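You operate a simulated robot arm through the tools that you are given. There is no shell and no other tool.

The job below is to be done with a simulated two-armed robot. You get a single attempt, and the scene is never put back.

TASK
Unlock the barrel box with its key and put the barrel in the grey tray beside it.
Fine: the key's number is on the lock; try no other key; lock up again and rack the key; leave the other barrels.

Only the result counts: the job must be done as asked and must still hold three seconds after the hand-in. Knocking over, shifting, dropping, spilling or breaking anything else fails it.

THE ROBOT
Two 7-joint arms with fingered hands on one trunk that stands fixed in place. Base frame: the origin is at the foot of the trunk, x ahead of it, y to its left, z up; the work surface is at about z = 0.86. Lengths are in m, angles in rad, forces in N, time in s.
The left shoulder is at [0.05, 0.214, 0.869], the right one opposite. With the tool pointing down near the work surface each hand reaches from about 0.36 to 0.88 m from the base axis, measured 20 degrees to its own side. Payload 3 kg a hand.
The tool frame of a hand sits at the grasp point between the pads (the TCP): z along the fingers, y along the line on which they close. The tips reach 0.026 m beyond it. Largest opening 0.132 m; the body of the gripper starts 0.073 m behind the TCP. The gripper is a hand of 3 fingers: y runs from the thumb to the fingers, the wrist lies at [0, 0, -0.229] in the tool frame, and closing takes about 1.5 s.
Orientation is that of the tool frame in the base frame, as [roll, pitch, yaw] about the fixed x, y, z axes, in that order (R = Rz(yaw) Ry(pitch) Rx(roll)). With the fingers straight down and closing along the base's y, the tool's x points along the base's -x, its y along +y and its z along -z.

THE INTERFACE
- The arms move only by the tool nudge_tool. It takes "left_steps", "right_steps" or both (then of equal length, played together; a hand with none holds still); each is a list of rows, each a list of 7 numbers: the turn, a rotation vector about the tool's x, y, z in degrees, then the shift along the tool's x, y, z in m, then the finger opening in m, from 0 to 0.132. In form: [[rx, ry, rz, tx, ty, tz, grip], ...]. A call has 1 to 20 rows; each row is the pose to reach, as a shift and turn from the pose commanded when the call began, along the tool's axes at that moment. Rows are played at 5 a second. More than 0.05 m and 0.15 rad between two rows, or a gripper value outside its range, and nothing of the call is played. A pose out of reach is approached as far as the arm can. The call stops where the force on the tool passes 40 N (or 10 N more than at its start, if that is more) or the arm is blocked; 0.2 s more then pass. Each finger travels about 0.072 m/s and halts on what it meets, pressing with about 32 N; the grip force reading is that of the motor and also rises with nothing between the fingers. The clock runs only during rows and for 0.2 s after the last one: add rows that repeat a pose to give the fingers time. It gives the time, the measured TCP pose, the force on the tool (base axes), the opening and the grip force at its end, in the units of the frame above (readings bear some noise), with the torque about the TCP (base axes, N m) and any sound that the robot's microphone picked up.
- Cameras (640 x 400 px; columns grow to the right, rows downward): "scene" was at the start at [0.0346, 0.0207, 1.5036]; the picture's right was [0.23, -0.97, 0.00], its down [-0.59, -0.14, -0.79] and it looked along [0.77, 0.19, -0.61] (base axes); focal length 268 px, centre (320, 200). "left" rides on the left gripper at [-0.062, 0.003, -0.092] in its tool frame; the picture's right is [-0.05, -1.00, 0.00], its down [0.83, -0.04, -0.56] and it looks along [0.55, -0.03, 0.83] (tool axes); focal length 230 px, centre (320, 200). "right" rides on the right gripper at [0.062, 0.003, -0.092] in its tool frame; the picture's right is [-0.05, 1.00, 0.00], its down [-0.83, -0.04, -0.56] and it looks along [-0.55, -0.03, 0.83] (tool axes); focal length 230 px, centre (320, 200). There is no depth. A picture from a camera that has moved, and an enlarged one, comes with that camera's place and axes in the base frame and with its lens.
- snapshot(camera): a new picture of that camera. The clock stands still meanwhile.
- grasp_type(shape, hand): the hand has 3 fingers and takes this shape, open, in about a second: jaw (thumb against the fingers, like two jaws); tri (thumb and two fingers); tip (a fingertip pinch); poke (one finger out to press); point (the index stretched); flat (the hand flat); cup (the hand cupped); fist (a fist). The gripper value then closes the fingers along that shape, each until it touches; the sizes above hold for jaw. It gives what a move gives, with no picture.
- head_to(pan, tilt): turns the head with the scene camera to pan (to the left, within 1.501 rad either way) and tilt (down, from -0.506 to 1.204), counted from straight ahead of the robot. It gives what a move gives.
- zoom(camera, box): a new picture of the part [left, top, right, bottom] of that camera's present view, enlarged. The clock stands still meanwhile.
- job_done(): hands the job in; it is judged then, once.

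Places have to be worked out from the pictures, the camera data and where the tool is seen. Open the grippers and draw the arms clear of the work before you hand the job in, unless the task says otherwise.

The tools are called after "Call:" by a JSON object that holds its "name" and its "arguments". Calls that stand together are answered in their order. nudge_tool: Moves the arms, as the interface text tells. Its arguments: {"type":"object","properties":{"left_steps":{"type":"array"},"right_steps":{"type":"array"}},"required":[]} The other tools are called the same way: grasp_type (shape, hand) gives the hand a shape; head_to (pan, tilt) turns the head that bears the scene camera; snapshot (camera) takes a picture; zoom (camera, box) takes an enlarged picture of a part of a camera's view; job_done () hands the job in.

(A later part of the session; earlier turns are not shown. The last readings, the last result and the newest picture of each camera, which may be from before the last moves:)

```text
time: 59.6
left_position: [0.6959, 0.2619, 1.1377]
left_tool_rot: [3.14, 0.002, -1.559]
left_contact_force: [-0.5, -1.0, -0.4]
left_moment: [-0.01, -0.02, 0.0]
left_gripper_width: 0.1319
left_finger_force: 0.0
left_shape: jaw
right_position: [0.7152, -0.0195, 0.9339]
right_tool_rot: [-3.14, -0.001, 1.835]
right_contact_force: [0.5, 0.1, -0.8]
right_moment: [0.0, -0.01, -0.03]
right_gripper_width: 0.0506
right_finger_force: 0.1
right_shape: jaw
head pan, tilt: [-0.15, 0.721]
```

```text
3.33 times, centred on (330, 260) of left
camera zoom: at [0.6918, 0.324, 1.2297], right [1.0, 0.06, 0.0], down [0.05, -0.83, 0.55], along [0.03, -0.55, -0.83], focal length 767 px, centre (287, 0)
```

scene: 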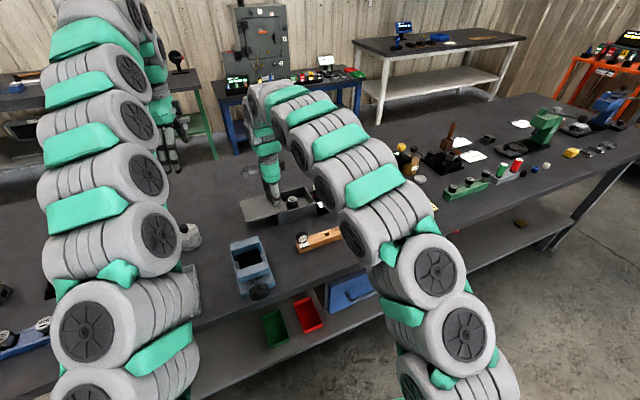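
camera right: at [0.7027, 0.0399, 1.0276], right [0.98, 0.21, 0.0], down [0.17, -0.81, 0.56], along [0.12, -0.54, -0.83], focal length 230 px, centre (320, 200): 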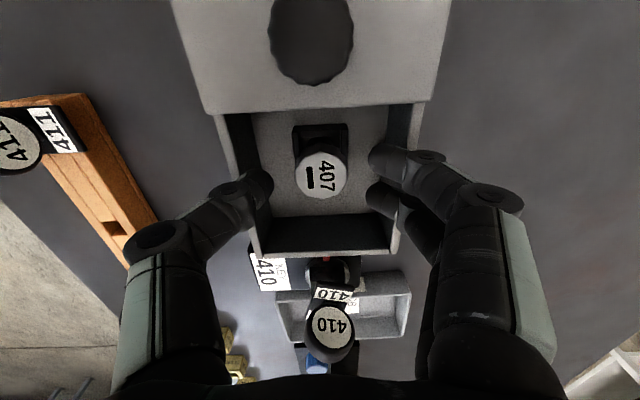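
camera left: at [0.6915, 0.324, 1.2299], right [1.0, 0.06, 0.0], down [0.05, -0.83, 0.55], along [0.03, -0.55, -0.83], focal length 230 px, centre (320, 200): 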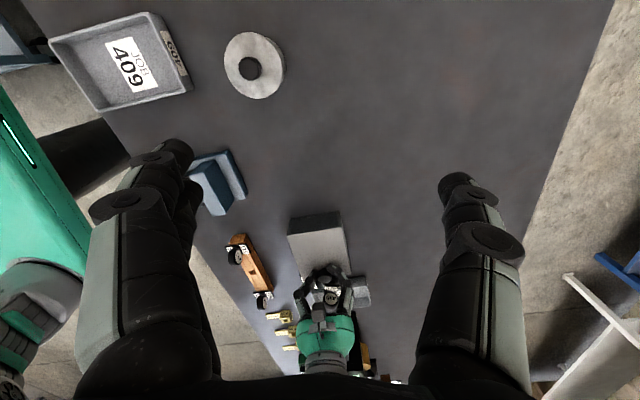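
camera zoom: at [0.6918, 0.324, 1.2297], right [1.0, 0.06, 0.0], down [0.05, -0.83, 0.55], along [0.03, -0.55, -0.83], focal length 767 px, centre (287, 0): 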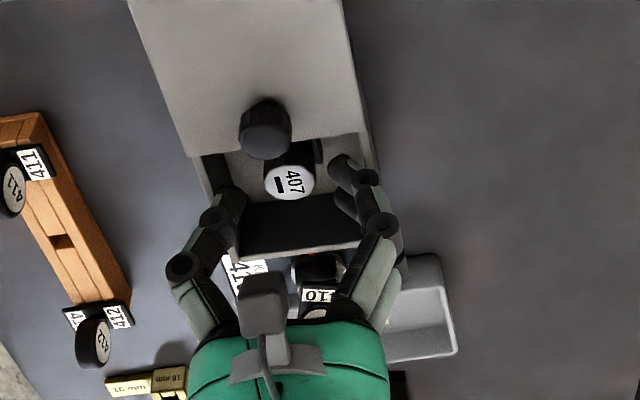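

Barrel is centred in the view (row and column match the prediction). Descending the last 24 mm and closing on it.

Call:
{"name": "nudge_tool", "arguments": {"right_steps": [[0, 0, 0, 0, 0, 0.008, 0.05], [0, 0, 0, 0, 0, 0.016, 0.05], [0, 0, 0, 0, 0, 0.021, 0.05], [0, 0, 0, 0, 0, 0.024, 0.05], [0, 0, 0, 0, 0, 0.024, 0.04], [0, 0, 0, 0, 0, 0.024, 0.03], [0, 0, 0, 0, 0, 0.024, 0.02], [0, 0, 0, 0, 0, 0.024, 0.02], [0, 0, 0, 0, 0, 0.024, 0.02], [0, 0, 0, 0, 0, 0.024, 0.02]]}}

Call:
{"name": "snapshot", "arguments": {"camera": "right"}}

Call:
{"name": "zoom", "arguments": {"camera": "scene", "box": [242, 165, 352, 235]}}

```text
time: 60.5
left_position: [0.6955, 0.2626, 1.139]
left_tool_rot: [-3.141, 0.004, -1.559]
left_contact_force: [-0.1, -0.5, -0.3]
left_moment: [0.0, 0.0, 0.0]
left_gripper_width: 0.1321
left_finger_force: 0.0
left_shape: jaw
right_position: [0.7171, -0.0201, 0.9196]
right_tool_rot: [3.132, 0.001, 1.835]
right_contact_force: [-8.0, -3.9, 11.7]
right_moment: [0.14, -0.42, -0.09]
right_gripper_width: 0.0462
right_finger_force: 0.1
right_shape: jaw
head pan, tilt: [-0.15, 0.721]
stopped in row 4 (right hand): the force on the tool passed its limit at 47 N (the readings are from after the stop); the commanded pose is now the measured one
```

```text
taken
camera right: at [0.703, 0.0405, 1.0118], right [0.98, 0.21, 0.01], down [0.17, -0.81, 0.56], along [0.12, -0.54, -0.83], focal length 230 px, centre (320, 200)
```

right: 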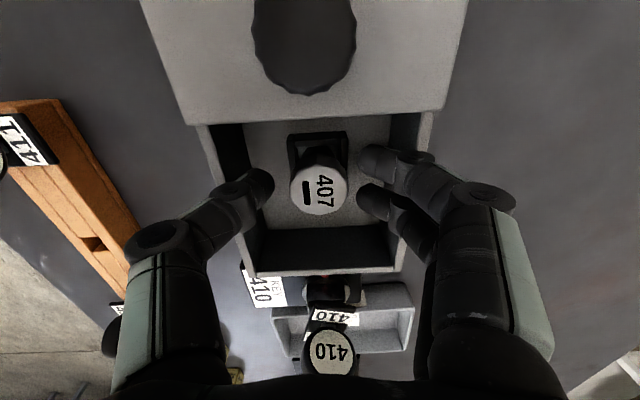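

```text
5.71 times, centred on (297, 200) of scene
camera zoom: at [0.0333, -0.0122, 1.4981], right [-0.15, -0.99, 0.0], down [-0.65, 0.1, -0.75], along [0.74, -0.11, -0.66], focal length 1534 px, centre (451, 200)
```

zoom: 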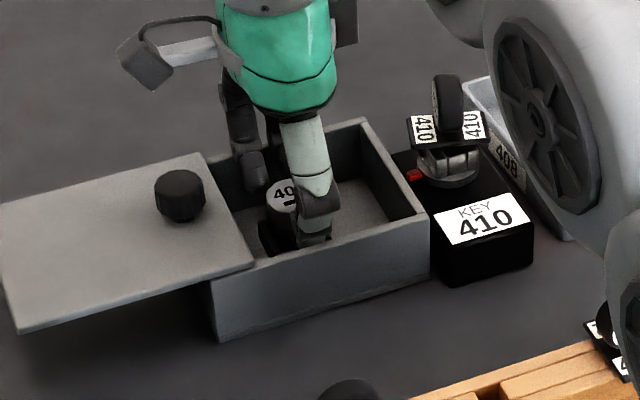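

The descent stopped at 47 N: from the force and moment the finger side touched the back wall's top edge. Barrel and box look unmoved. I'll back up and narrow the opening before trying again.

Call:
{"name": "nudge_tool", "arguments": {"right_steps": [[0, 0, 0, 0, 0, -0.006, 0.05], [0, 0, 0, 0, 0, -0.015, 0.045], [0, 0, 0, 0, 0, -0.02, 0.042], [0, 0, 0, 0, 0, -0.02, 0.042], [0, 0, 0, 0, 0, -0.02, 0.042]]}}

Call:
{"name": "snapshot", "arguments": {"camera": "right"}}

Call:
{"name": "zoom", "arguments": {"camera": "right", "box": [210, 100, 430, 290]}}

Call:
{"name": "zoom", "arguments": {"camera": "scene", "box": [242, 165, 352, 235]}}

Call:
{"name": "zoom", "arguments": {"camera": "left", "box": [290, 215, 370, 290]}}

```text
time: 61.7
left_position: [0.698, 0.2616, 1.1368]
left_tool_rot: [3.141, 0.002, -1.559]
left_contact_force: [0.2, 1.2, 0.0]
left_moment: [0.01, -0.01, 0.0]
left_gripper_width: 0.1319
left_finger_force: 0.1
left_shape: jaw
right_position: [0.7166, -0.0193, 0.9392]
right_tool_rot: [3.132, -0.001, 1.834]
right_contact_force: [0.2, -0.1, -0.7]
right_moment: [-0.03, 0.0, -0.05]
right_gripper_width: 0.0426
right_finger_force: 0.0
right_shape: jaw
head pan, tilt: [-0.15, 0.721]
```

```text
taken
camera right: at [0.7035, 0.0404, 1.0311], right [0.98, 0.21, 0.01], down [0.17, -0.81, 0.56], along [0.12, -0.54, -0.83], focal length 230 px, centre (320, 200)
```

right: 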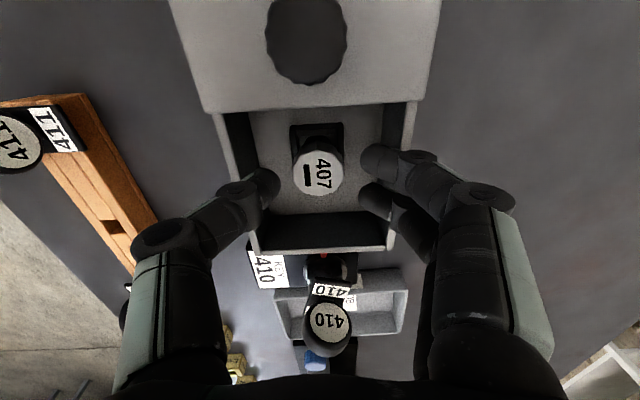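

```text
2.11 times, centred on (320, 195) of right
camera zoom: at [0.7035, 0.0404, 1.0311], right [0.98, 0.21, 0.01], down [0.17, -0.81, 0.56], along [0.12, -0.54, -0.83], focal length 484 px, centre (320, 210)
```

zoom: 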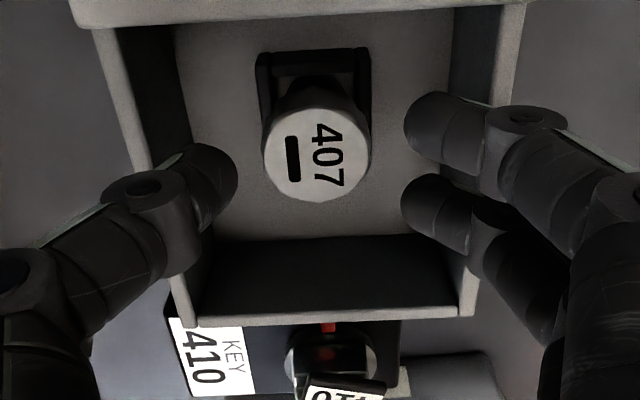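

```text
5.71 times, centred on (297, 200) of scene
camera zoom: at [0.0336, -0.0122, 1.4981], right [-0.15, -0.99, 0.0], down [-0.65, 0.1, -0.75], along [0.74, -0.11, -0.66], focal length 1534 px, centre (451, 200)
```

zoom: 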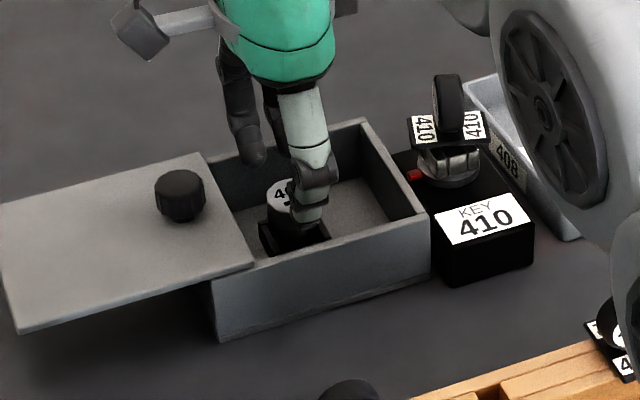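

```text
5.33 times, centred on (330, 252) of left
camera zoom: at [0.6918, 0.324, 1.2297], right [1.0, 0.06, 0.0], down [0.05, -0.83, 0.55], along [0.03, -0.55, -0.83], focal length 1227 px, centre (267, -80)
```

zoom: 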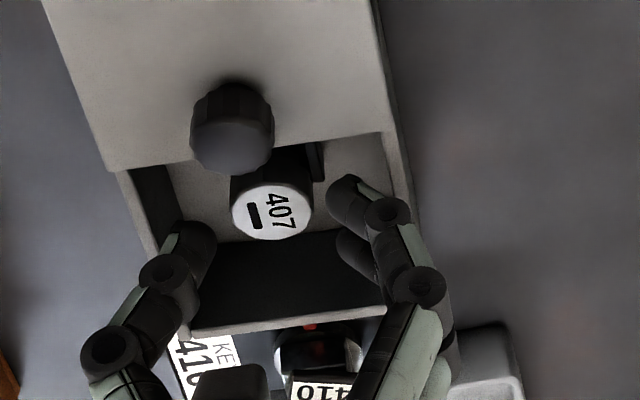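

The knuckles flare outward and are what met the wall; staying a bit higher with a narrower opening will avoid it. I'll straighten the slight tilt, centre on the barrel (1.4 mm to -y), and go down to z≈0.920 for a fingertip grip.

Call:
{"name": "nudge_tool", "arguments": {"right_steps": [[0.5, 0, 0, 0, -0.0014, 0.0, 0.042], [0.5, 0, 0, 0, -0.0014, 0.006, 0.041], [0.5, 0, 0, 0, -0.0014, 0.012, 0.04], [0.5, 0, 0, 0, -0.0014, 0.016, 0.04], [0.5, 0, 0, 0, -0.0014, 0.0195, 0.04], [0.5, 0, 0, 0, -0.0014, 0.0195, 0.04]]}}

Call:
{"name": "zoom", "arguments": {"camera": "right", "box": [210, 100, 430, 290]}}

Call:
{"name": "zoom", "arguments": {"camera": "scene", "box": [242, 165, 352, 235]}}

```text
time: 63.1
left_position: [0.6962, 0.2622, 1.1392]
left_tool_rot: [3.14, 0.004, -1.558]
left_contact_force: [-0.6, 0.0, 0.2]
left_moment: [-0.01, 0.04, 0.0]
left_gripper_width: 0.1316
left_finger_force: 0.0
left_shape: jaw
right_position: [0.7154, -0.0204, 0.9192]
right_tool_rot: [-3.141, -0.002, 1.835]
right_contact_force: [-0.3, -0.3, 4.3]
right_moment: [0.07, -0.2, 0.02]
right_gripper_width: 0.0406
right_finger_force: 0.0
right_shape: jaw
head pan, tilt: [-0.15, 0.721]
```

```text
2.11 times, centred on (320, 195) of right
camera zoom: at [0.7025, 0.0406, 1.0123], right [0.98, 0.21, 0.0], down [0.17, -0.81, 0.56], along [0.12, -0.54, -0.83], focal length 484 px, centre (320, 210)
```

zoom: 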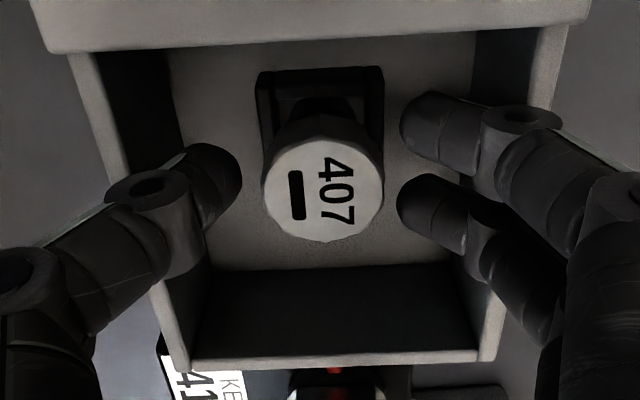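

```text
5.71 times, centred on (297, 200) of scene
camera zoom: at [0.0335, -0.0122, 1.4981], right [-0.15, -0.99, 0.0], down [-0.65, 0.1, -0.75], along [0.74, -0.11, -0.66], focal length 1534 px, centre (451, 200)
```

zoom: 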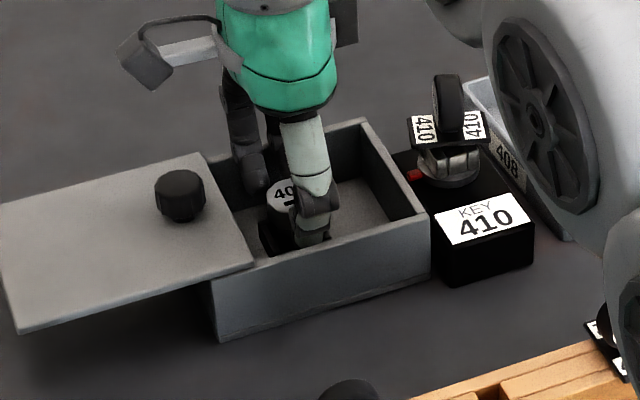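

There's only a light brush (4 N) on the finger side. I'll shift 1.5 mm in -x, lift 1 mm, and close on the barrel.

Call:
{"name": "nudge_tool", "arguments": {"right_steps": [[0, 0, 0, -0.0015, -0.0003, -0.001, 0.036], [0, 0, 0, -0.0015, -0.0003, -0.001, 0.03], [0, 0, 0, -0.0015, -0.0003, -0.001, 0.022], [0, 0, 0, -0.0015, -0.0003, -0.001, 0.018], [0, 0, 0, -0.0015, -0.0003, -0.001, 0.018], [0, 0, 0, -0.0015, -0.0003, -0.001, 0.018]]}}

Call:
{"name": "zoom", "arguments": {"camera": "right", "box": [210, 100, 430, 290]}}

Call:
{"name": "zoom", "arguments": {"camera": "scene", "box": [242, 165, 352, 235]}}

```text
time: 64.5
left_position: [0.6975, 0.2624, 1.1378]
left_tool_rot: [3.141, 0.002, -1.56]
left_contact_force: [-0.7, -0.5, 0.0]
left_moment: [0.01, -0.03, -0.03]
left_gripper_width: 0.1321
left_finger_force: 0.2
left_shape: jaw
right_position: [0.715, -0.0212, 0.9189]
right_tool_rot: [3.142, 0.0, 1.836]
right_contact_force: [-0.2, 0.4, -0.3]
right_moment: [0.0, 0.04, 0.0]
right_gripper_width: 0.0227
right_finger_force: 32.1
right_shape: jaw
head pan, tilt: [-0.15, 0.721]
```

```text
2.11 times, centred on (320, 195) of right
camera zoom: at [0.7026, 0.039, 1.0128], right [0.98, 0.21, 0.0], down [0.17, -0.81, 0.56], along [0.12, -0.54, -0.83], focal length 484 px, centre (320, 210)
```

zoom: 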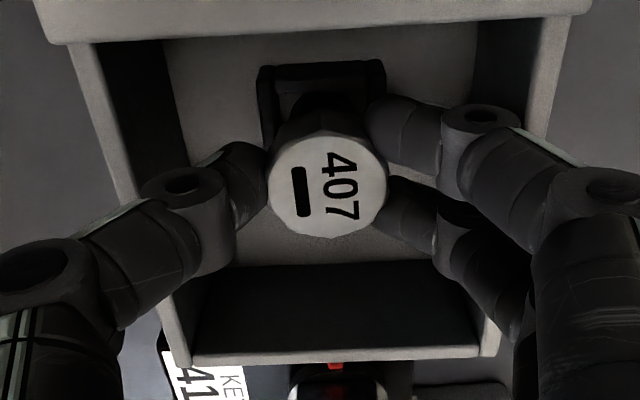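

```text
5.71 times, centred on (297, 200) of scene
camera zoom: at [0.0336, -0.0122, 1.4981], right [-0.15, -0.99, 0.0], down [-0.65, 0.1, -0.75], along [0.74, -0.11, -0.66], focal length 1534 px, centre (451, 200)
```

zoom: 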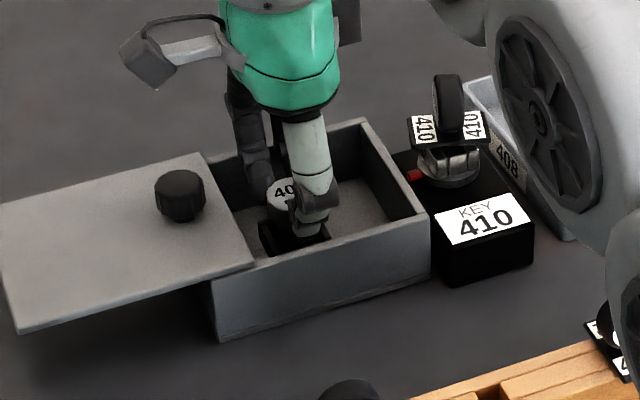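

The barrel is gripped with 32 N. Lifting slowly.

Call:
{"name": "nudge_tool", "arguments": {"right_steps": [[0, 0, 0, 0, 0, -0.004, 0.018], [0, 0, 0, 0, 0, -0.008, 0.018], [0, 0, 0, 0, 0, -0.013, 0.018], [0, 0, 0, 0, 0, -0.02, 0.018], [0, 0, 0, 0, 0, -0.028, 0.018], [0, 0, 0, 0, 0, -0.036, 0.018], [0, 0, 0, 0, 0, -0.036, 0.018]]}}

Call:
{"name": "zoom", "arguments": {"camera": "right", "box": [210, 100, 430, 290]}}

Call:
{"name": "zoom", "arguments": {"camera": "scene", "box": [242, 165, 352, 235]}}

Call:
{"name": "zoom", "arguments": {"camera": "left", "box": [290, 215, 370, 290]}}

```text
time: 66.1
left_position: [0.6969, 0.2614, 1.1393]
left_tool_rot: [-3.142, 0.002, -1.558]
left_contact_force: [-0.9, -0.1, -0.2]
left_moment: [0.01, -0.01, -0.01]
left_gripper_width: 0.1321
left_finger_force: 0.0
left_shape: jaw
right_position: [0.7146, -0.0215, 0.9557]
right_tool_rot: [-3.141, 0.0, 1.835]
right_contact_force: [-0.6, -0.8, -0.4]
right_moment: [0.03, 0.02, 0.01]
right_gripper_width: 0.0226
right_finger_force: 31.8
right_shape: jaw
head pan, tilt: [-0.15, 0.721]
```

```text
2.11 times, centred on (320, 195) of right
camera zoom: at [0.703, 0.0393, 1.048], right [0.98, 0.21, 0.0], down [0.17, -0.81, 0.56], along [0.12, -0.54, -0.83], focal length 484 px, centre (320, 210)
```

zoom: 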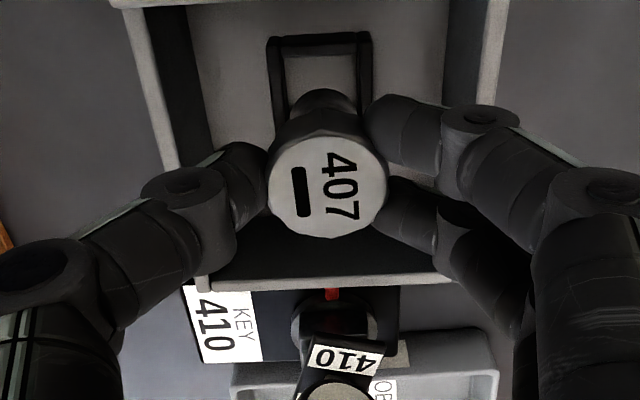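

```text
5.71 times, centred on (297, 200) of scene
camera zoom: at [0.0336, -0.0122, 1.4981], right [-0.15, -0.99, 0.0], down [-0.65, 0.1, -0.75], along [0.74, -0.11, -0.66], focal length 1534 px, centre (451, 200)
```

zoom: 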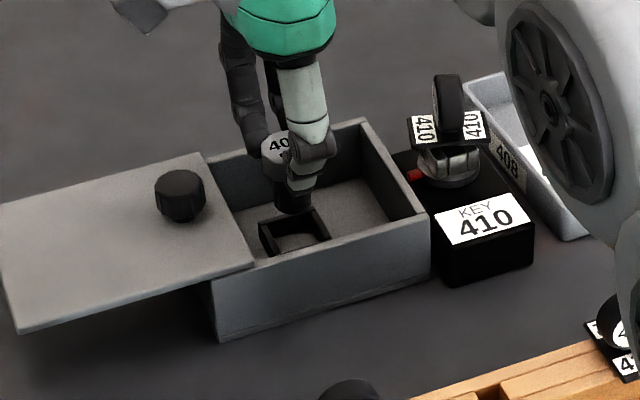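

```text
5.33 times, centred on (330, 252) of left
camera zoom: at [0.6918, 0.324, 1.2297], right [1.0, 0.06, 0.0], down [0.05, -0.83, 0.55], along [0.03, -0.55, -0.83], focal length 1227 px, centre (267, -80)
```

zoom: 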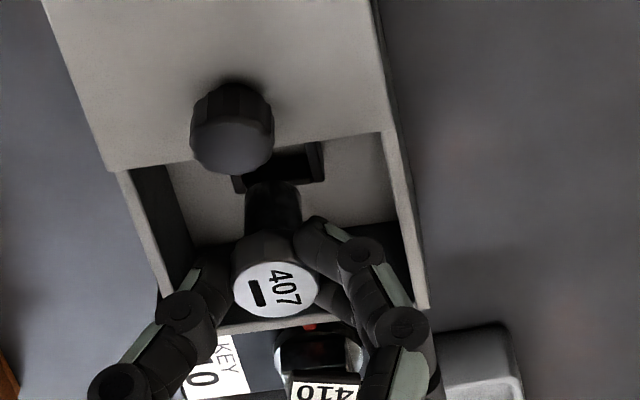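

The barrel comes up cleanly from its nest. I'll raise it to z≈1.06, well above the key, and carry it over to the middle of tray 408 (about [0.78, -0.205]).

Call:
{"name": "nudge_tool", "arguments": {"right_steps": [[0, 0, 0, 0, 0, -0.02, 0.018], [0, 0, 0, 0, 0, -0.045, 0.018], [0, 0, 0, 0, 0, -0.075, 0.018], [0, 0, 0, 0, 0, -0.105, 0.018], [0, 0, 0, -0.02, 0.0015, -0.105, 0.018], [0, 0, 0, -0.045, 0.0035, -0.105, 0.018], [0, 0, 0, -0.075, 0.006, -0.105, 0.018], [0, 0, 0, -0.105, 0.008, -0.105, 0.018], [0, 0, 0, -0.135, 0.0105, -0.105, 0.018], [0, 0, 0, -0.165, 0.013, -0.105, 0.018], [0, 0, 0, -0.185, 0.0145, -0.105, 0.018], [0, 0, 0, -0.1942, 0.0152, -0.105, 0.018], [0, 0, 0, -0.1942, 0.0152, -0.105, 0.018]]}}

Call:
{"name": "snapshot", "arguments": {"camera": "right"}}

Call:
{"name": "snapshot", "arguments": {"camera": "scene"}}

Call:
{"name": "zoom", "arguments": {"camera": "left", "box": [270, 200, 430, 320]}}

```text
time: 68.9
left_position: [0.6962, 0.2629, 1.138]
left_tool_rot: [-3.141, 0.002, -1.558]
left_contact_force: [-0.9, -0.3, 0.0]
left_moment: [-0.03, -0.02, 0.0]
left_gripper_width: 0.1317
left_finger_force: 0.0
left_shape: jaw
right_position: [0.7733, -0.1972, 1.0544]
right_tool_rot: [-3.138, 0.0, 1.833]
right_contact_force: [-0.2, 0.2, 0.7]
right_moment: [0.01, 0.02, 0.02]
right_gripper_width: 0.0222
right_finger_force: 31.8
right_shape: jaw
right hand out of reach, approached as far as the arm can: row 11, 12, 13
head pan, tilt: [-0.15, 0.721]
```

```text
taken
camera right: at [0.7614, -0.1362, 1.1474], right [0.98, 0.21, 0.0], down [0.18, -0.81, 0.56], along [0.12, -0.54, -0.83], focal length 230 px, centre (320, 200)
```

right: 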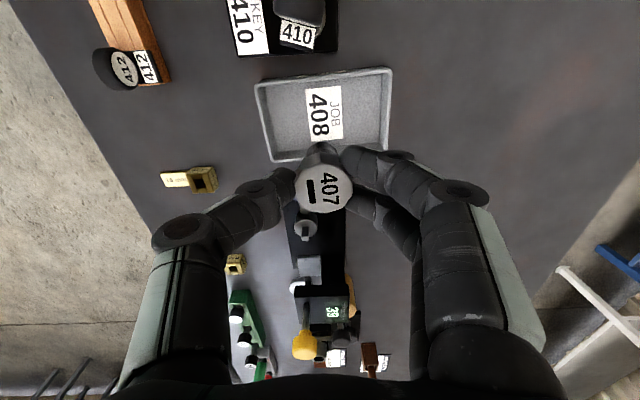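

```text
taken
```

scene: 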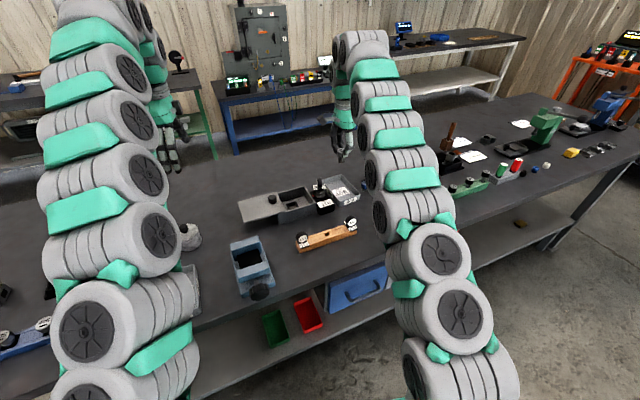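

```text
3.33 times, centred on (350, 260) of left
camera zoom: at [0.6918, 0.324, 1.2297], right [1.0, 0.06, 0.0], down [0.05, -0.83, 0.55], along [0.03, -0.55, -0.83], focal length 767 px, centre (220, 0)
```

zoom: 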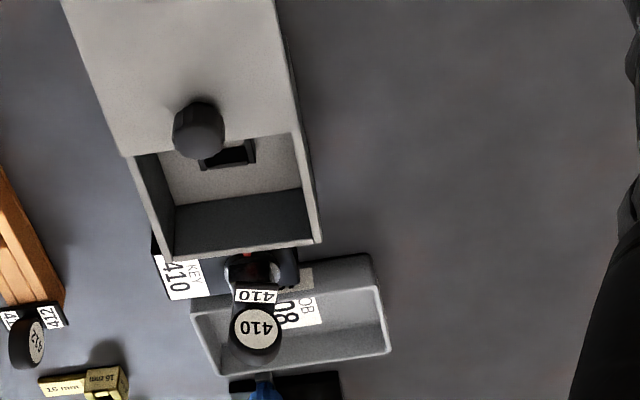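

The barrel hangs over the tray within about 7 mm of its centre (the arm was slightly short at this height but gains reach lower down). I'll descend to z≈0.955 and check.

Call:
{"name": "nudge_tool", "arguments": {"right_steps": [[0, 0, 0, 0, 0, 0.02, 0.018], [0, 0, 0, 0, 0, 0.045, 0.018], [0, 0, 0, 0, 0, 0.07, 0.018], [0, 0, 0, 0, 0, 0.09, 0.018], [0, 0, 0, 0, 0, 0.105, 0.018], [0, 0, 0, 0, 0, 0.105, 0.018]]}}

Call:
{"name": "snapshot", "arguments": {"camera": "right"}}

Call:
{"name": "zoom", "arguments": {"camera": "scene", "box": [290, 150, 400, 220]}}

Call:
{"name": "zoom", "arguments": {"camera": "left", "box": [270, 200, 430, 320]}}

```text
time: 70.3
left_position: [0.6969, 0.2637, 1.1383]
left_tool_rot: [-3.141, 0.002, -1.558]
left_contact_force: [0.3, 0.5, -0.5]
left_moment: [0.0, -0.03, -0.03]
left_gripper_width: 0.132
left_finger_force: 0.1
left_shape: jaw
right_position: [0.7731, -0.198, 0.9484]
right_tool_rot: [-3.141, 0.0, 1.835]
right_contact_force: [-0.6, -0.1, 0.5]
right_moment: [-0.01, 0.02, 0.01]
right_gripper_width: 0.0222
right_finger_force: 31.9
right_shape: jaw
head pan, tilt: [-0.15, 0.721]
```

```text
taken
camera right: at [0.7615, -0.1377, 1.0421], right [0.98, 0.21, 0.0], down [0.17, -0.81, 0.56], along [0.12, -0.54, -0.83], focal length 230 px, centre (320, 200)
```

right: 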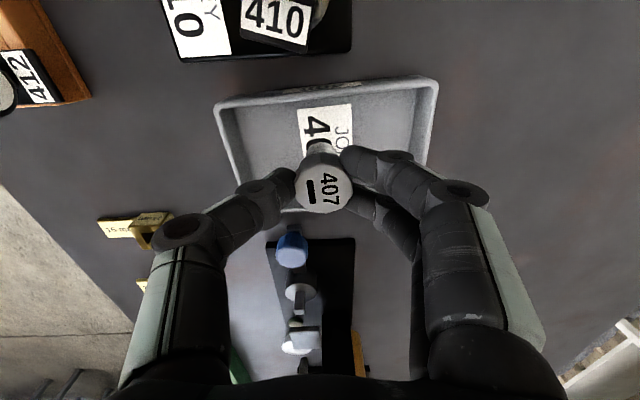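

```text
5.71 times, centred on (345, 185) of scene
camera zoom: at [0.0336, -0.0122, 1.4981], right [-0.15, -0.99, 0.0], down [-0.65, 0.1, -0.75], along [0.74, -0.11, -0.66], focal length 1534 px, centre (177, 286)
```

zoom: 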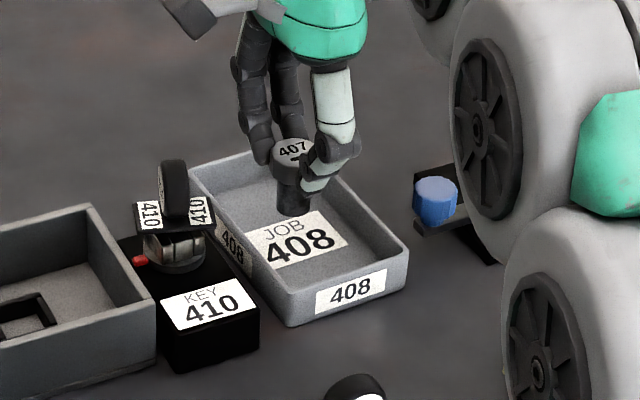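

```text
3.33 times, centred on (350, 260) of left
camera zoom: at [0.6918, 0.324, 1.2297], right [1.0, 0.06, 0.0], down [0.05, -0.83, 0.55], along [0.03, -0.55, -0.83], focal length 767 px, centre (220, 0)
```

zoom: 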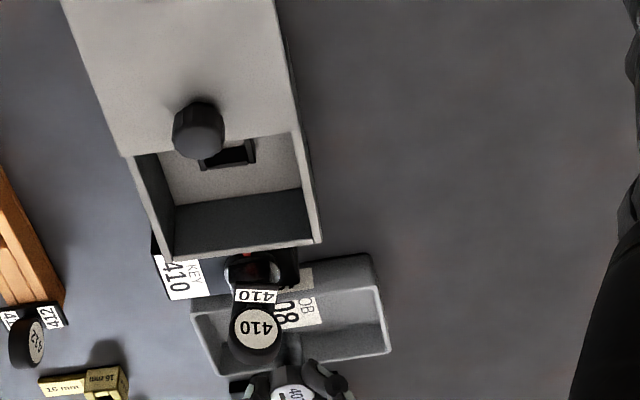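

The barrel is over the tray's middle. I'll lower it gently in small steps, checking the force.

Call:
{"name": "nudge_tool", "arguments": {"right_steps": [[0, 0, 0, 0, 0, 0.005, 0.018], [0, 0, 0, 0, 0, 0.01, 0.018], [0, 0, 0, 0, 0, 0.014, 0.018], [0, 0, 0, 0, 0, 0.018, 0.018], [0, 0, 0, 0, 0, 0.021, 0.018], [0, 0, 0, 0, 0, 0.021, 0.018]]}}

Call:
{"name": "zoom", "arguments": {"camera": "scene", "box": [290, 150, 400, 220]}}

```text
time: 71.7
left_position: [0.697, 0.2613, 1.1378]
left_tool_rot: [3.141, 0.001, -1.559]
left_contact_force: [0.3, -0.3, 0.1]
left_moment: [0.0, 0.01, -0.01]
left_gripper_width: 0.1318
left_finger_force: 0.0
left_shape: jaw
right_position: [0.7736, -0.1966, 0.9291]
right_tool_rot: [3.141, -0.001, 1.835]
right_contact_force: [-0.1, -0.6, -0.8]
right_moment: [0.01, 0.01, 0.0]
right_gripper_width: 0.0222
right_finger_force: 32.4
right_shape: jaw
head pan, tilt: [-0.15, 0.721]
```

```text
5.71 times, centred on (345, 185) of scene
camera zoom: at [0.0336, -0.0122, 1.4981], right [-0.15, -0.99, 0.0], down [-0.65, 0.1, -0.75], along [0.74, -0.11, -0.66], focal length 1534 px, centre (177, 286)
```

zoom: 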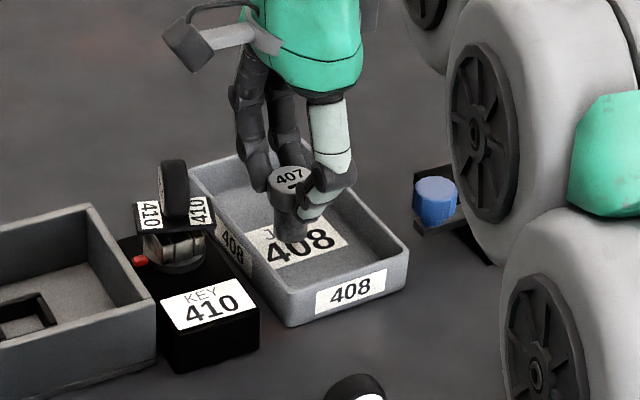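

No contact yet at z=0.929. Continuing down in 2 mm steps with checks.

Call:
{"name": "nudge_tool", "arguments": {"right_steps": [[0, 0, 0, 0, 0, 0.002, 0.018], [0, 0, 0, 0, 0, 0.004, 0.018], [0, 0, 0, 0, 0, 0.005, 0.018], [0, 0, 0, 0, 0, 0.005, 0.018]]}}

```text
time: 72.7
left_position: [0.697, 0.2609, 1.1379]
left_tool_rot: [3.14, 0.003, -1.557]
left_contact_force: [-0.5, 0.1, 0.6]
left_moment: [-0.03, 0.0, 0.0]
left_gripper_width: 0.1317
left_finger_force: 0.1
left_shape: jaw
right_position: [0.7729, -0.1977, 0.9234]
right_tool_rot: [-3.141, -0.001, 1.834]
right_contact_force: [0.2, -0.3, -0.9]
right_moment: [0.01, 0.01, -0.03]
right_gripper_width: 0.0224
right_finger_force: 32.2
right_shape: jaw
head pan, tilt: [-0.15, 0.721]
```

Still no contact at z≈0.923. Going down another 3 mm.

Call:
{"name": "nudge_tool", "arguments": {"right_steps": [[0, 0, 0, 0, 0, 0.0015, 0.018], [0, 0, 0, 0, 0, 0.003, 0.018], [0, 0, 0, 0, 0, 0.003, 0.018]]}}

Call:
{"name": "zoom", "arguments": {"camera": "scene", "box": [310, 160, 370, 205]}}

```text
time: 73.5
left_position: [0.6965, 0.2624, 1.1392]
left_tool_rot: [-3.141, 0.002, -1.558]
left_contact_force: [-1.7, 0.1, 0.4]
left_moment: [0.0, 0.0, -0.01]
left_gripper_width: 0.132
left_finger_force: 0.1
left_shape: jaw
right_position: [0.7731, -0.1974, 0.9192]
right_tool_rot: [3.141, 0.0, 1.835]
right_contact_force: [-0.3, 0.0, 0.2]
right_moment: [0.01, 0.02, 0.02]
right_gripper_width: 0.0221
right_finger_force: 32.7
right_shape: jaw
head pan, tilt: [-0.15, 0.721]
```

```text
8.89 times, centred on (340, 182) of scene
camera zoom: at [0.0336, -0.0122, 1.4981], right [-0.15, -0.99, 0.0], down [-0.65, 0.1, -0.75], along [0.74, -0.11, -0.66], focal length 2386 px, centre (142, 356)
```

zoom: 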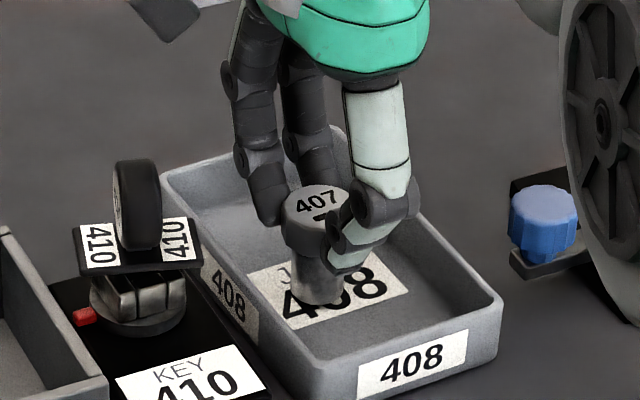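

The barrel's foot is nearly on the tray floor. Another 3 mm in fine steps.

Call:
{"name": "nudge_tool", "arguments": {"right_steps": [[0, 0, 0, 0, 0, 0.001, 0.018], [0, 0, 0, 0, 0, 0.002, 0.018], [0, 0, 0, 0, 0, 0.003, 0.018], [0, 0, 0, 0, 0, 0.003, 0.018]]}}

Call:
{"name": "zoom", "arguments": {"camera": "scene", "box": [310, 160, 370, 205]}}

```text
time: 74.5
left_position: [0.6967, 0.2629, 1.1391]
left_tool_rot: [3.141, 0.002, -1.558]
left_contact_force: [-0.2, 1.2, -0.6]
left_moment: [-0.01, -0.02, 0.01]
left_gripper_width: 0.1318
left_finger_force: 0.1
left_shape: jaw
right_position: [0.7735, -0.1966, 0.9175]
right_tool_rot: [3.141, 0.0, 1.833]
right_contact_force: [0.0, 0.2, 0.7]
right_moment: [0.0, 0.04, -0.02]
right_gripper_width: 0.0223
right_finger_force: 32.1
right_shape: jaw
head pan, tilt: [-0.15, 0.721]
```

```text
8.89 times, centred on (340, 182) of scene
camera zoom: at [0.0336, -0.0122, 1.4981], right [-0.15, -0.99, 0.0], down [-0.65, 0.1, -0.75], along [0.74, -0.11, -0.66], focal length 2386 px, centre (142, 356)
```

zoom: 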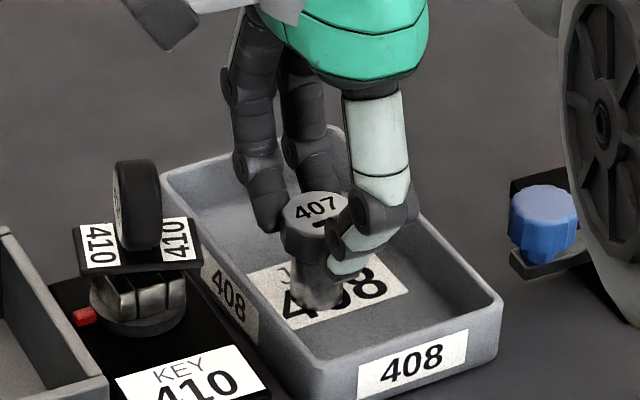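

Force is just beginning to appear. 2 mm more.

Call:
{"name": "nudge_tool", "arguments": {"right_steps": [[0, 0, 0, 0, 0, 0.001, 0.018], [0, 0, 0, 0, 0, 0.002, 0.018], [0, 0, 0, 0, 0, 0.002, 0.018]]}}

Call:
{"name": "zoom", "arguments": {"camera": "scene", "box": [310, 160, 370, 205]}}

```text
time: 75.3
left_position: [0.6963, 0.2611, 1.1381]
left_tool_rot: [-3.141, 0.002, -1.56]
left_contact_force: [-0.2, 0.7, 0.4]
left_moment: [0.0, 0.04, -0.02]
left_gripper_width: 0.1318
left_finger_force: 0.1
left_shape: jaw
right_position: [0.773, -0.1972, 0.9162]
right_tool_rot: [3.139, -0.001, 1.833]
right_contact_force: [-0.4, 0.0, 14.1]
right_moment: [0.02, -0.11, 0.0]
right_gripper_width: 0.0228
right_finger_force: 31.6
right_shape: jaw
head pan, tilt: [-0.15, 0.721]
```

```text
8.89 times, centred on (340, 182) of scene
camera zoom: at [0.0334, -0.0121, 1.4981], right [-0.15, -0.99, 0.0], down [-0.65, 0.1, -0.75], along [0.74, -0.11, -0.66], focal length 2386 px, centre (142, 356)
```

zoom: 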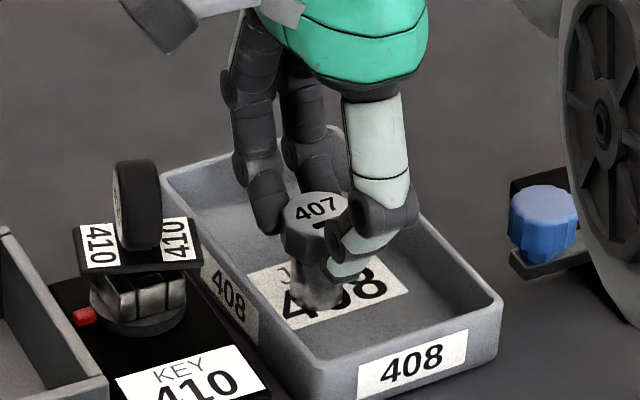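

The barrel now rests on the tray floor (14 N). I'll ease up by under 1 mm, open slowly, and check it stands.

Call:
{"name": "nudge_tool", "arguments": {"right_steps": [[0, 0, 0, 0, 0, -0.0008, 0.018], [0, 0, 0, 0, 0, -0.0008, 0.021], [0, 0, 0, 0, 0, -0.0008, 0.024], [0, 0, 0, 0, 0, -0.0008, 0.028], [0, 0, 0, 0, 0, -0.0008, 0.034], [0, 0, 0, 0, 0, -0.0008, 0.042], [0, 0, 0, 0, 0, -0.0008, 0.05], [0, 0, 0, 0, 0, -0.0008, 0.05]]}}

Call:
{"name": "zoom", "arguments": {"camera": "scene", "box": [310, 160, 370, 205]}}

Call:
{"name": "snapshot", "arguments": {"camera": "right"}}

```text
time: 77.1
left_position: [0.6967, 0.2628, 1.1387]
left_tool_rot: [-3.141, 0.002, -1.558]
left_contact_force: [0.1, 0.3, 0.1]
left_moment: [-0.03, 0.03, -0.02]
left_gripper_width: 0.132
left_finger_force: 0.0
left_shape: jaw
right_position: [0.7734, -0.1972, 0.916]
right_tool_rot: [3.141, -0.001, 1.835]
right_contact_force: [0.4, -0.8, 0.6]
right_moment: [-0.03, 0.01, -0.01]
right_gripper_width: 0.0497
right_finger_force: 0.2
right_shape: jaw
head pan, tilt: [-0.15, 0.721]
```

```text
8.89 times, centred on (340, 182) of scene
camera zoom: at [0.0336, -0.0122, 1.4981], right [-0.15, -0.99, 0.0], down [-0.65, 0.1, -0.75], along [0.74, -0.11, -0.66], focal length 2386 px, centre (142, 356)
```

zoom: 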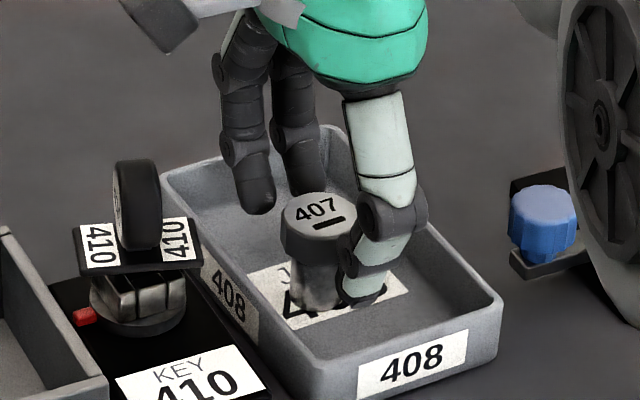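

```text
taken
camera right: at [0.7607, -0.1362, 1.0089], right [0.98, 0.21, 0.0], down [0.17, -0.81, 0.56], along [0.12, -0.54, -0.83], focal length 230 px, centre (320, 200)
```

right: 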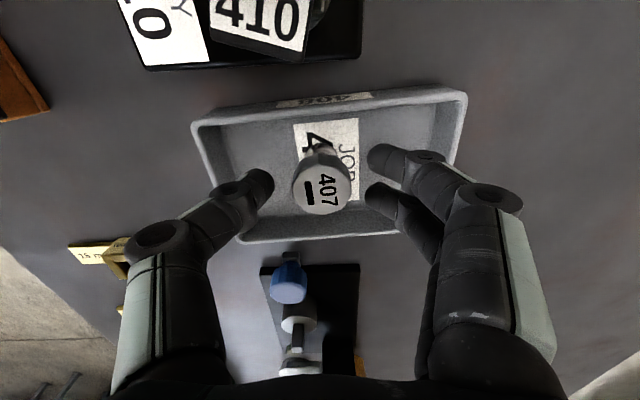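

The barrel stands upright in tray 408. Lifting the hand straight up, then moving back over the lid's knob.

Call:
{"name": "nudge_tool", "arguments": {"right_steps": [[0, 0, 0, 0, 0, -0.01, 0.05], [0, 0, 0, 0, 0, -0.025, 0.052], [0, 0, 0, 0, 0, -0.05, 0.055], [0, 0, 0, 0, 0, -0.08, 0.055], [0, 0, 0, 0, 0, -0.11, 0.055], [0, 0, 0, 0.01, 0, -0.135, 0.055], [0, 0, 0, 0.01, 0, -0.135, 0.055]]}}

Call:
{"name": "zoom", "arguments": {"camera": "scene", "box": [300, 155, 370, 210]}}

Call:
{"name": "snapshot", "arguments": {"camera": "right"}}

```text
time: 78.7
left_position: [0.6959, 0.2616, 1.1385]
left_tool_rot: [3.141, 0.002, -1.558]
left_contact_force: [-0.4, 0.5, 0.1]
left_moment: [0.0, 0.02, -0.01]
left_gripper_width: 0.1319
left_finger_force: 0.1
left_shape: jaw
right_position: [0.7704, -0.1874, 1.0513]
right_tool_rot: [3.141, 0.001, 1.835]
right_contact_force: [0.0, 0.1, -0.8]
right_moment: [-0.03, 0.0, -0.01]
right_gripper_width: 0.0548
right_finger_force: 0.0
right_shape: jaw
head pan, tilt: [-0.15, 0.721]
```

```text
7.27 times, centred on (335, 182) of scene
camera zoom: at [0.0336, -0.0122, 1.4981], right [-0.15, -0.99, 0.0], down [-0.65, 0.1, -0.75], along [0.74, -0.11, -0.66], focal length 1952 px, centre (211, 327)
```

zoom: 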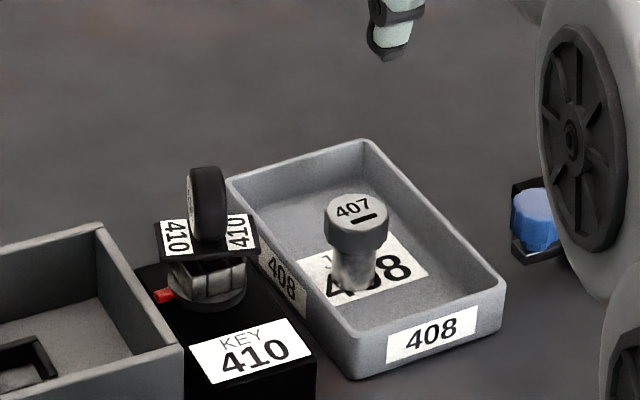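

```text
taken
camera right: at [0.7586, -0.1262, 1.144], right [0.98, 0.21, 0.0], down [0.17, -0.81, 0.56], along [0.12, -0.54, -0.83], focal length 230 px, centre (320, 200)
```

right: 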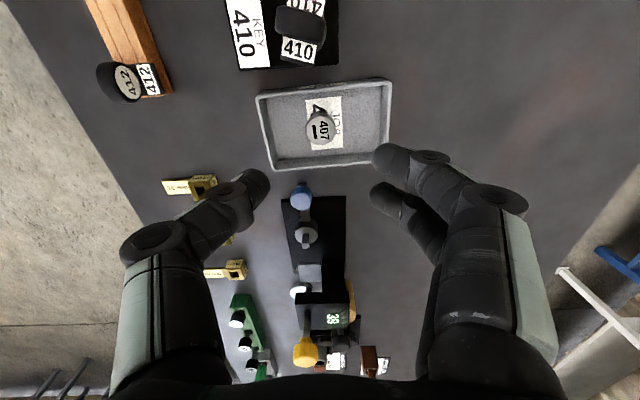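

The barrel stands well inside the tray. Moving the right hand back above the lid's knob near [0.6975, 0.0435].

Call:
{"name": "nudge_tool", "arguments": {"right_steps": [[0, 0, 0, 0.02, -0.001, -0.01, 0.055], [0, 0, 0, 0.05, -0.002, -0.02, 0.055], [0, 0, 0, 0.085, -0.0035, -0.02, 0.055], [0, 0, 0, 0.12, -0.005, -0.02, 0.055], [0, 0, 0, 0.155, -0.0065, -0.02, 0.055], [0, 0, 0, 0.19, -0.008, -0.02, 0.055], [0, 0, 0, 0.22, -0.009, -0.02, 0.055], [0, 0, 0, 0.2419, -0.0101, -0.02, 0.055], [0, 0, 0, 0.2419, -0.0101, -0.02, 0.055]]}}

Call:
{"name": "snapshot", "arguments": {"camera": "right"}}

Call:
{"name": "zoom", "arguments": {"camera": "right", "box": [240, 60, 400, 220]}}

```text
time: 80.7
left_position: [0.6963, 0.2625, 1.1378]
left_tool_rot: [-3.141, 0.002, -1.559]
left_contact_force: [-0.5, 0.0, 0.1]
left_moment: [0.0, -0.02, 0.02]
left_gripper_width: 0.1319
left_finger_force: 0.0
left_shape: jaw
right_position: [0.7002, 0.044, 1.0713]
right_tool_rot: [3.141, -0.002, 1.833]
right_contact_force: [0.5, -0.2, 0.2]
right_moment: [-0.01, 0.0, -0.02]
right_gripper_width: 0.0549
right_finger_force: 0.0
right_shape: jaw
head pan, tilt: [-0.15, 0.721]
```

```text
taken
camera right: at [0.6866, 0.1047, 1.1638], right [0.98, 0.21, 0.0], down [0.17, -0.81, 0.56], along [0.12, -0.54, -0.83], focal length 230 px, centre (320, 200)
```

right: 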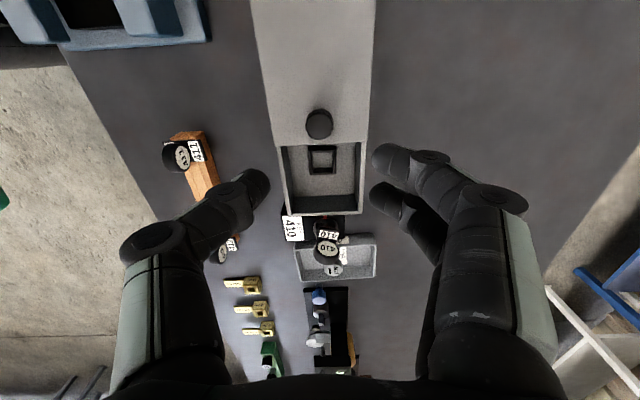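

```text
2.50 times, centred on (320, 140) of right
camera zoom: at [0.6866, 0.1047, 1.1638], right [0.98, 0.21, 0.0], down [0.17, -0.81, 0.56], along [0.12, -0.54, -0.83], focal length 575 px, centre (320, 350)
```

zoom: 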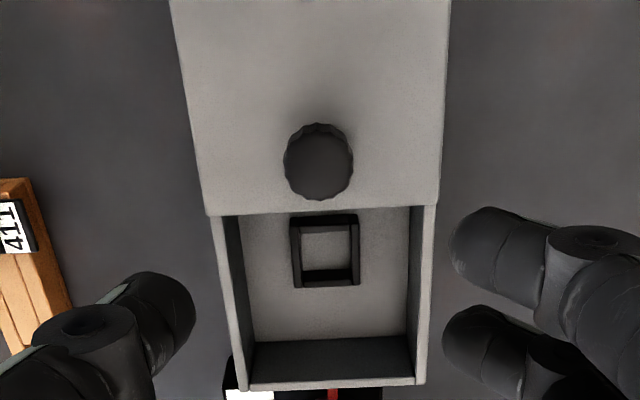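

Knob is about 3 mm off in -x and 1 mm in -y. I'll correct, descend in stages and close on it.

Call:
{"name": "nudge_tool", "arguments": {"right_steps": [[0, 0, 0, -0.0028, -0.001, 0.03, 0.052], [0, 0, 0, -0.0028, -0.001, 0.06, 0.05], [0, 0, 0, -0.0028, -0.001, 0.09, 0.05], [0, 0, 0, -0.0028, -0.001, 0.11, 0.05], [0, 0, 0, -0.0028, -0.001, 0.12, 0.05], [0, 0, 0, -0.0028, -0.001, 0.127, 0.05], [0, 0, 0, -0.0028, -0.001, 0.127, 0.05]]}}

Call:
{"name": "snapshot", "arguments": {"camera": "right"}}

Call:
{"name": "zoom", "arguments": {"camera": "scene", "box": [242, 165, 352, 235]}}

```text
time: 82.3
left_position: [0.6962, 0.2621, 1.1376]
left_tool_rot: [-3.141, 0.003, -1.559]
left_contact_force: [-0.3, 0.0, -0.5]
left_moment: [-0.01, 0.01, -0.02]
left_gripper_width: 0.132
left_finger_force: 0.2
left_shape: jaw
right_position: [0.6984, 0.0413, 0.9448]
right_tool_rot: [-3.142, 0.0, 1.833]
right_contact_force: [0.5, 0.7, 0.0]
right_moment: [-0.01, 0.02, 0.01]
right_gripper_width: 0.0504
right_finger_force: 0.2
right_shape: jaw
head pan, tilt: [-0.15, 0.721]
```

```text
taken
camera right: at [0.6853, 0.1013, 1.0377], right [0.98, 0.21, 0.0], down [0.17, -0.81, 0.56], along [0.12, -0.54, -0.83], focal length 230 px, centre (320, 200)
```

right: 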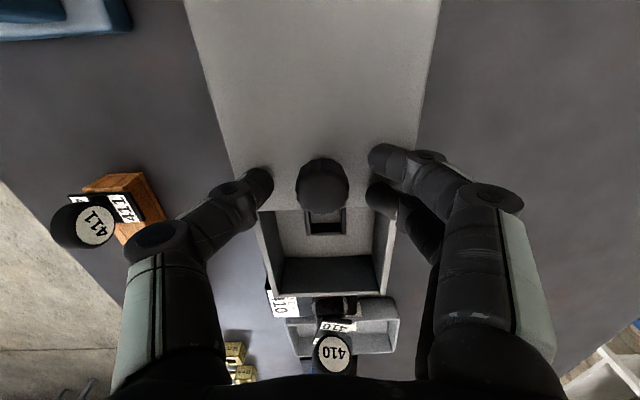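

```text
5.71 times, centred on (297, 200) of scene
camera zoom: at [0.0336, -0.0122, 1.4981], right [-0.15, -0.99, 0.0], down [-0.65, 0.1, -0.75], along [0.74, -0.11, -0.66], focal length 1534 px, centre (451, 200)
```

zoom: 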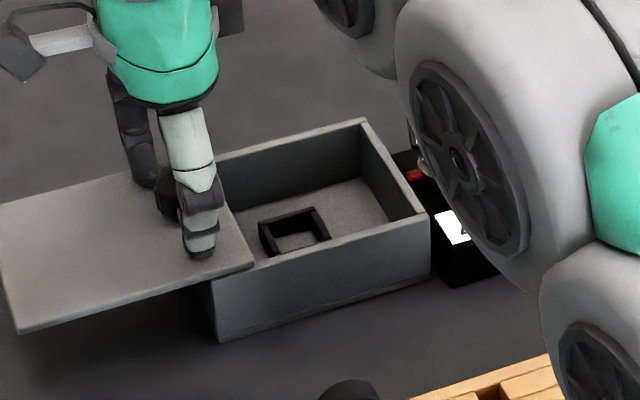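

Fingers straddle the knob. Closing on it now.

Call:
{"name": "nudge_tool", "arguments": {"right_steps": [[0, 0, 0, 0, 0, 0.001, 0.04], [0, 0, 0, 0, 0, 0.001, 0.03], [0, 0, 0, 0, 0, 0.001, 0.02], [0, 0, 0, 0, 0, 0.001, 0.015], [0, 0, 0, 0, 0, 0.001, 0.015], [0, 0, 0, 0, 0, 0.001, 0.015]]}}

```text
time: 83.7
left_position: [0.696, 0.2628, 1.1397]
left_tool_rot: [-3.14, 0.0, -1.559]
left_contact_force: [0.8, 0.2, 0.5]
left_moment: [0.0, 0.0, -0.02]
left_gripper_width: 0.1322
left_finger_force: 0.0
left_shape: jaw
right_position: [0.6978, 0.0408, 0.9428]
right_tool_rot: [-3.14, 0.0, 1.835]
right_contact_force: [-2.6, 0.0, 4.3]
right_moment: [-0.05, 0.15, -0.01]
right_gripper_width: 0.0202
right_finger_force: 32.0
right_shape: jaw
head pan, tilt: [-0.15, 0.721]
```

The knob is held again. Sliding the lid closed along the tool's -x (about 103 mm), stopping just short to check.

Call:
{"name": "nudge_tool", "arguments": {"right_steps": [[0, 0, 0, -0.005, 0, -0.0005, 0.015], [0, 0, 0, -0.011, 0, -0.0005, 0.015], [0, 0, 0, -0.018, 0, -0.0005, 0.015], [0, 0, 0, -0.025, 0, -0.0005, 0.015], [0, 0, 0, -0.032, 0, -0.0005, 0.015], [0, 0, 0, -0.039, 0, -0.0005, 0.015], [0, 0, 0, -0.046, 0, -0.0005, 0.015], [0, 0, 0, -0.053, 0, -0.0005, 0.015], [0, 0, 0, -0.06, 0, -0.0005, 0.015], [0, 0, 0, -0.067, 0, -0.0005, 0.015], [0, 0, 0, -0.074, 0, -0.0005, 0.015], [0, 0, 0, -0.081, 0, -0.0005, 0.015], [0, 0, 0, -0.088, 0, -0.0005, 0.015], [0, 0, 0, -0.094, 0, -0.0005, 0.015], [0, 0, 0, -0.099, 0, -0.0005, 0.015], [0, 0, 0, -0.099, 0, -0.0005, 0.015]]}}

Call:
{"name": "zoom", "arguments": {"camera": "scene", "box": [242, 165, 352, 235]}}

Call:
{"name": "zoom", "arguments": {"camera": "left", "box": [270, 200, 390, 320]}}

```text
time: 87.1
left_position: [0.6973, 0.2624, 1.1383]
left_tool_rot: [-3.14, 0.0, -1.558]
left_contact_force: [-0.2, -0.1, 0.6]
left_moment: [0.02, 0.0, 0.0]
left_gripper_width: 0.132
left_finger_force: 0.0
left_shape: jaw
right_position: [0.7241, -0.0547, 0.9447]
right_tool_rot: [-3.141, 0.0, 1.833]
right_contact_force: [-6.9, -0.5, -4.4]
right_moment: [-0.03, 0.13, 0.0]
right_gripper_width: 0.02
right_finger_force: 32.6
right_shape: jaw
head pan, tilt: [-0.15, 0.721]
```

```text
5.71 times, centred on (297, 200) of scene
camera zoom: at [0.0335, -0.0122, 1.4981], right [-0.15, -0.99, 0.0], down [-0.65, 0.1, -0.75], along [0.74, -0.11, -0.66], focal length 1534 px, centre (451, 200)
```

zoom: 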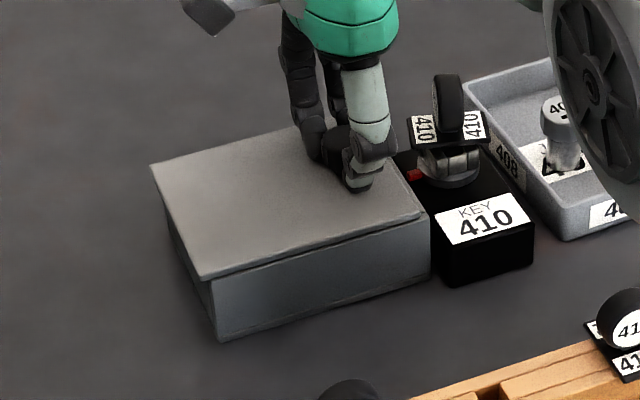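

```text
3.33 times, centred on (330, 260) of left
camera zoom: at [0.6918, 0.3239, 1.2297], right [1.0, 0.06, 0.0], down [0.05, -0.83, 0.55], along [0.03, -0.55, -0.83], focal length 767 px, centre (287, 0)
```

zoom: 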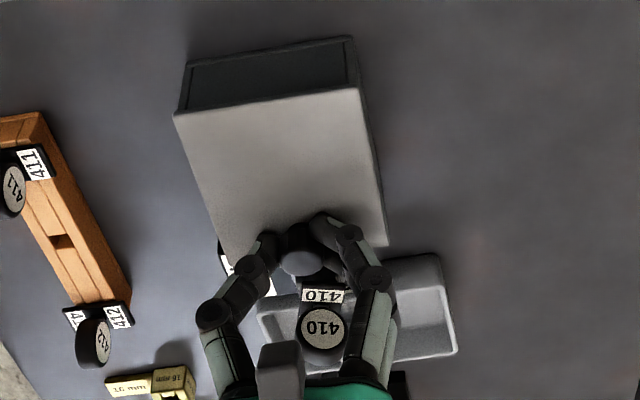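

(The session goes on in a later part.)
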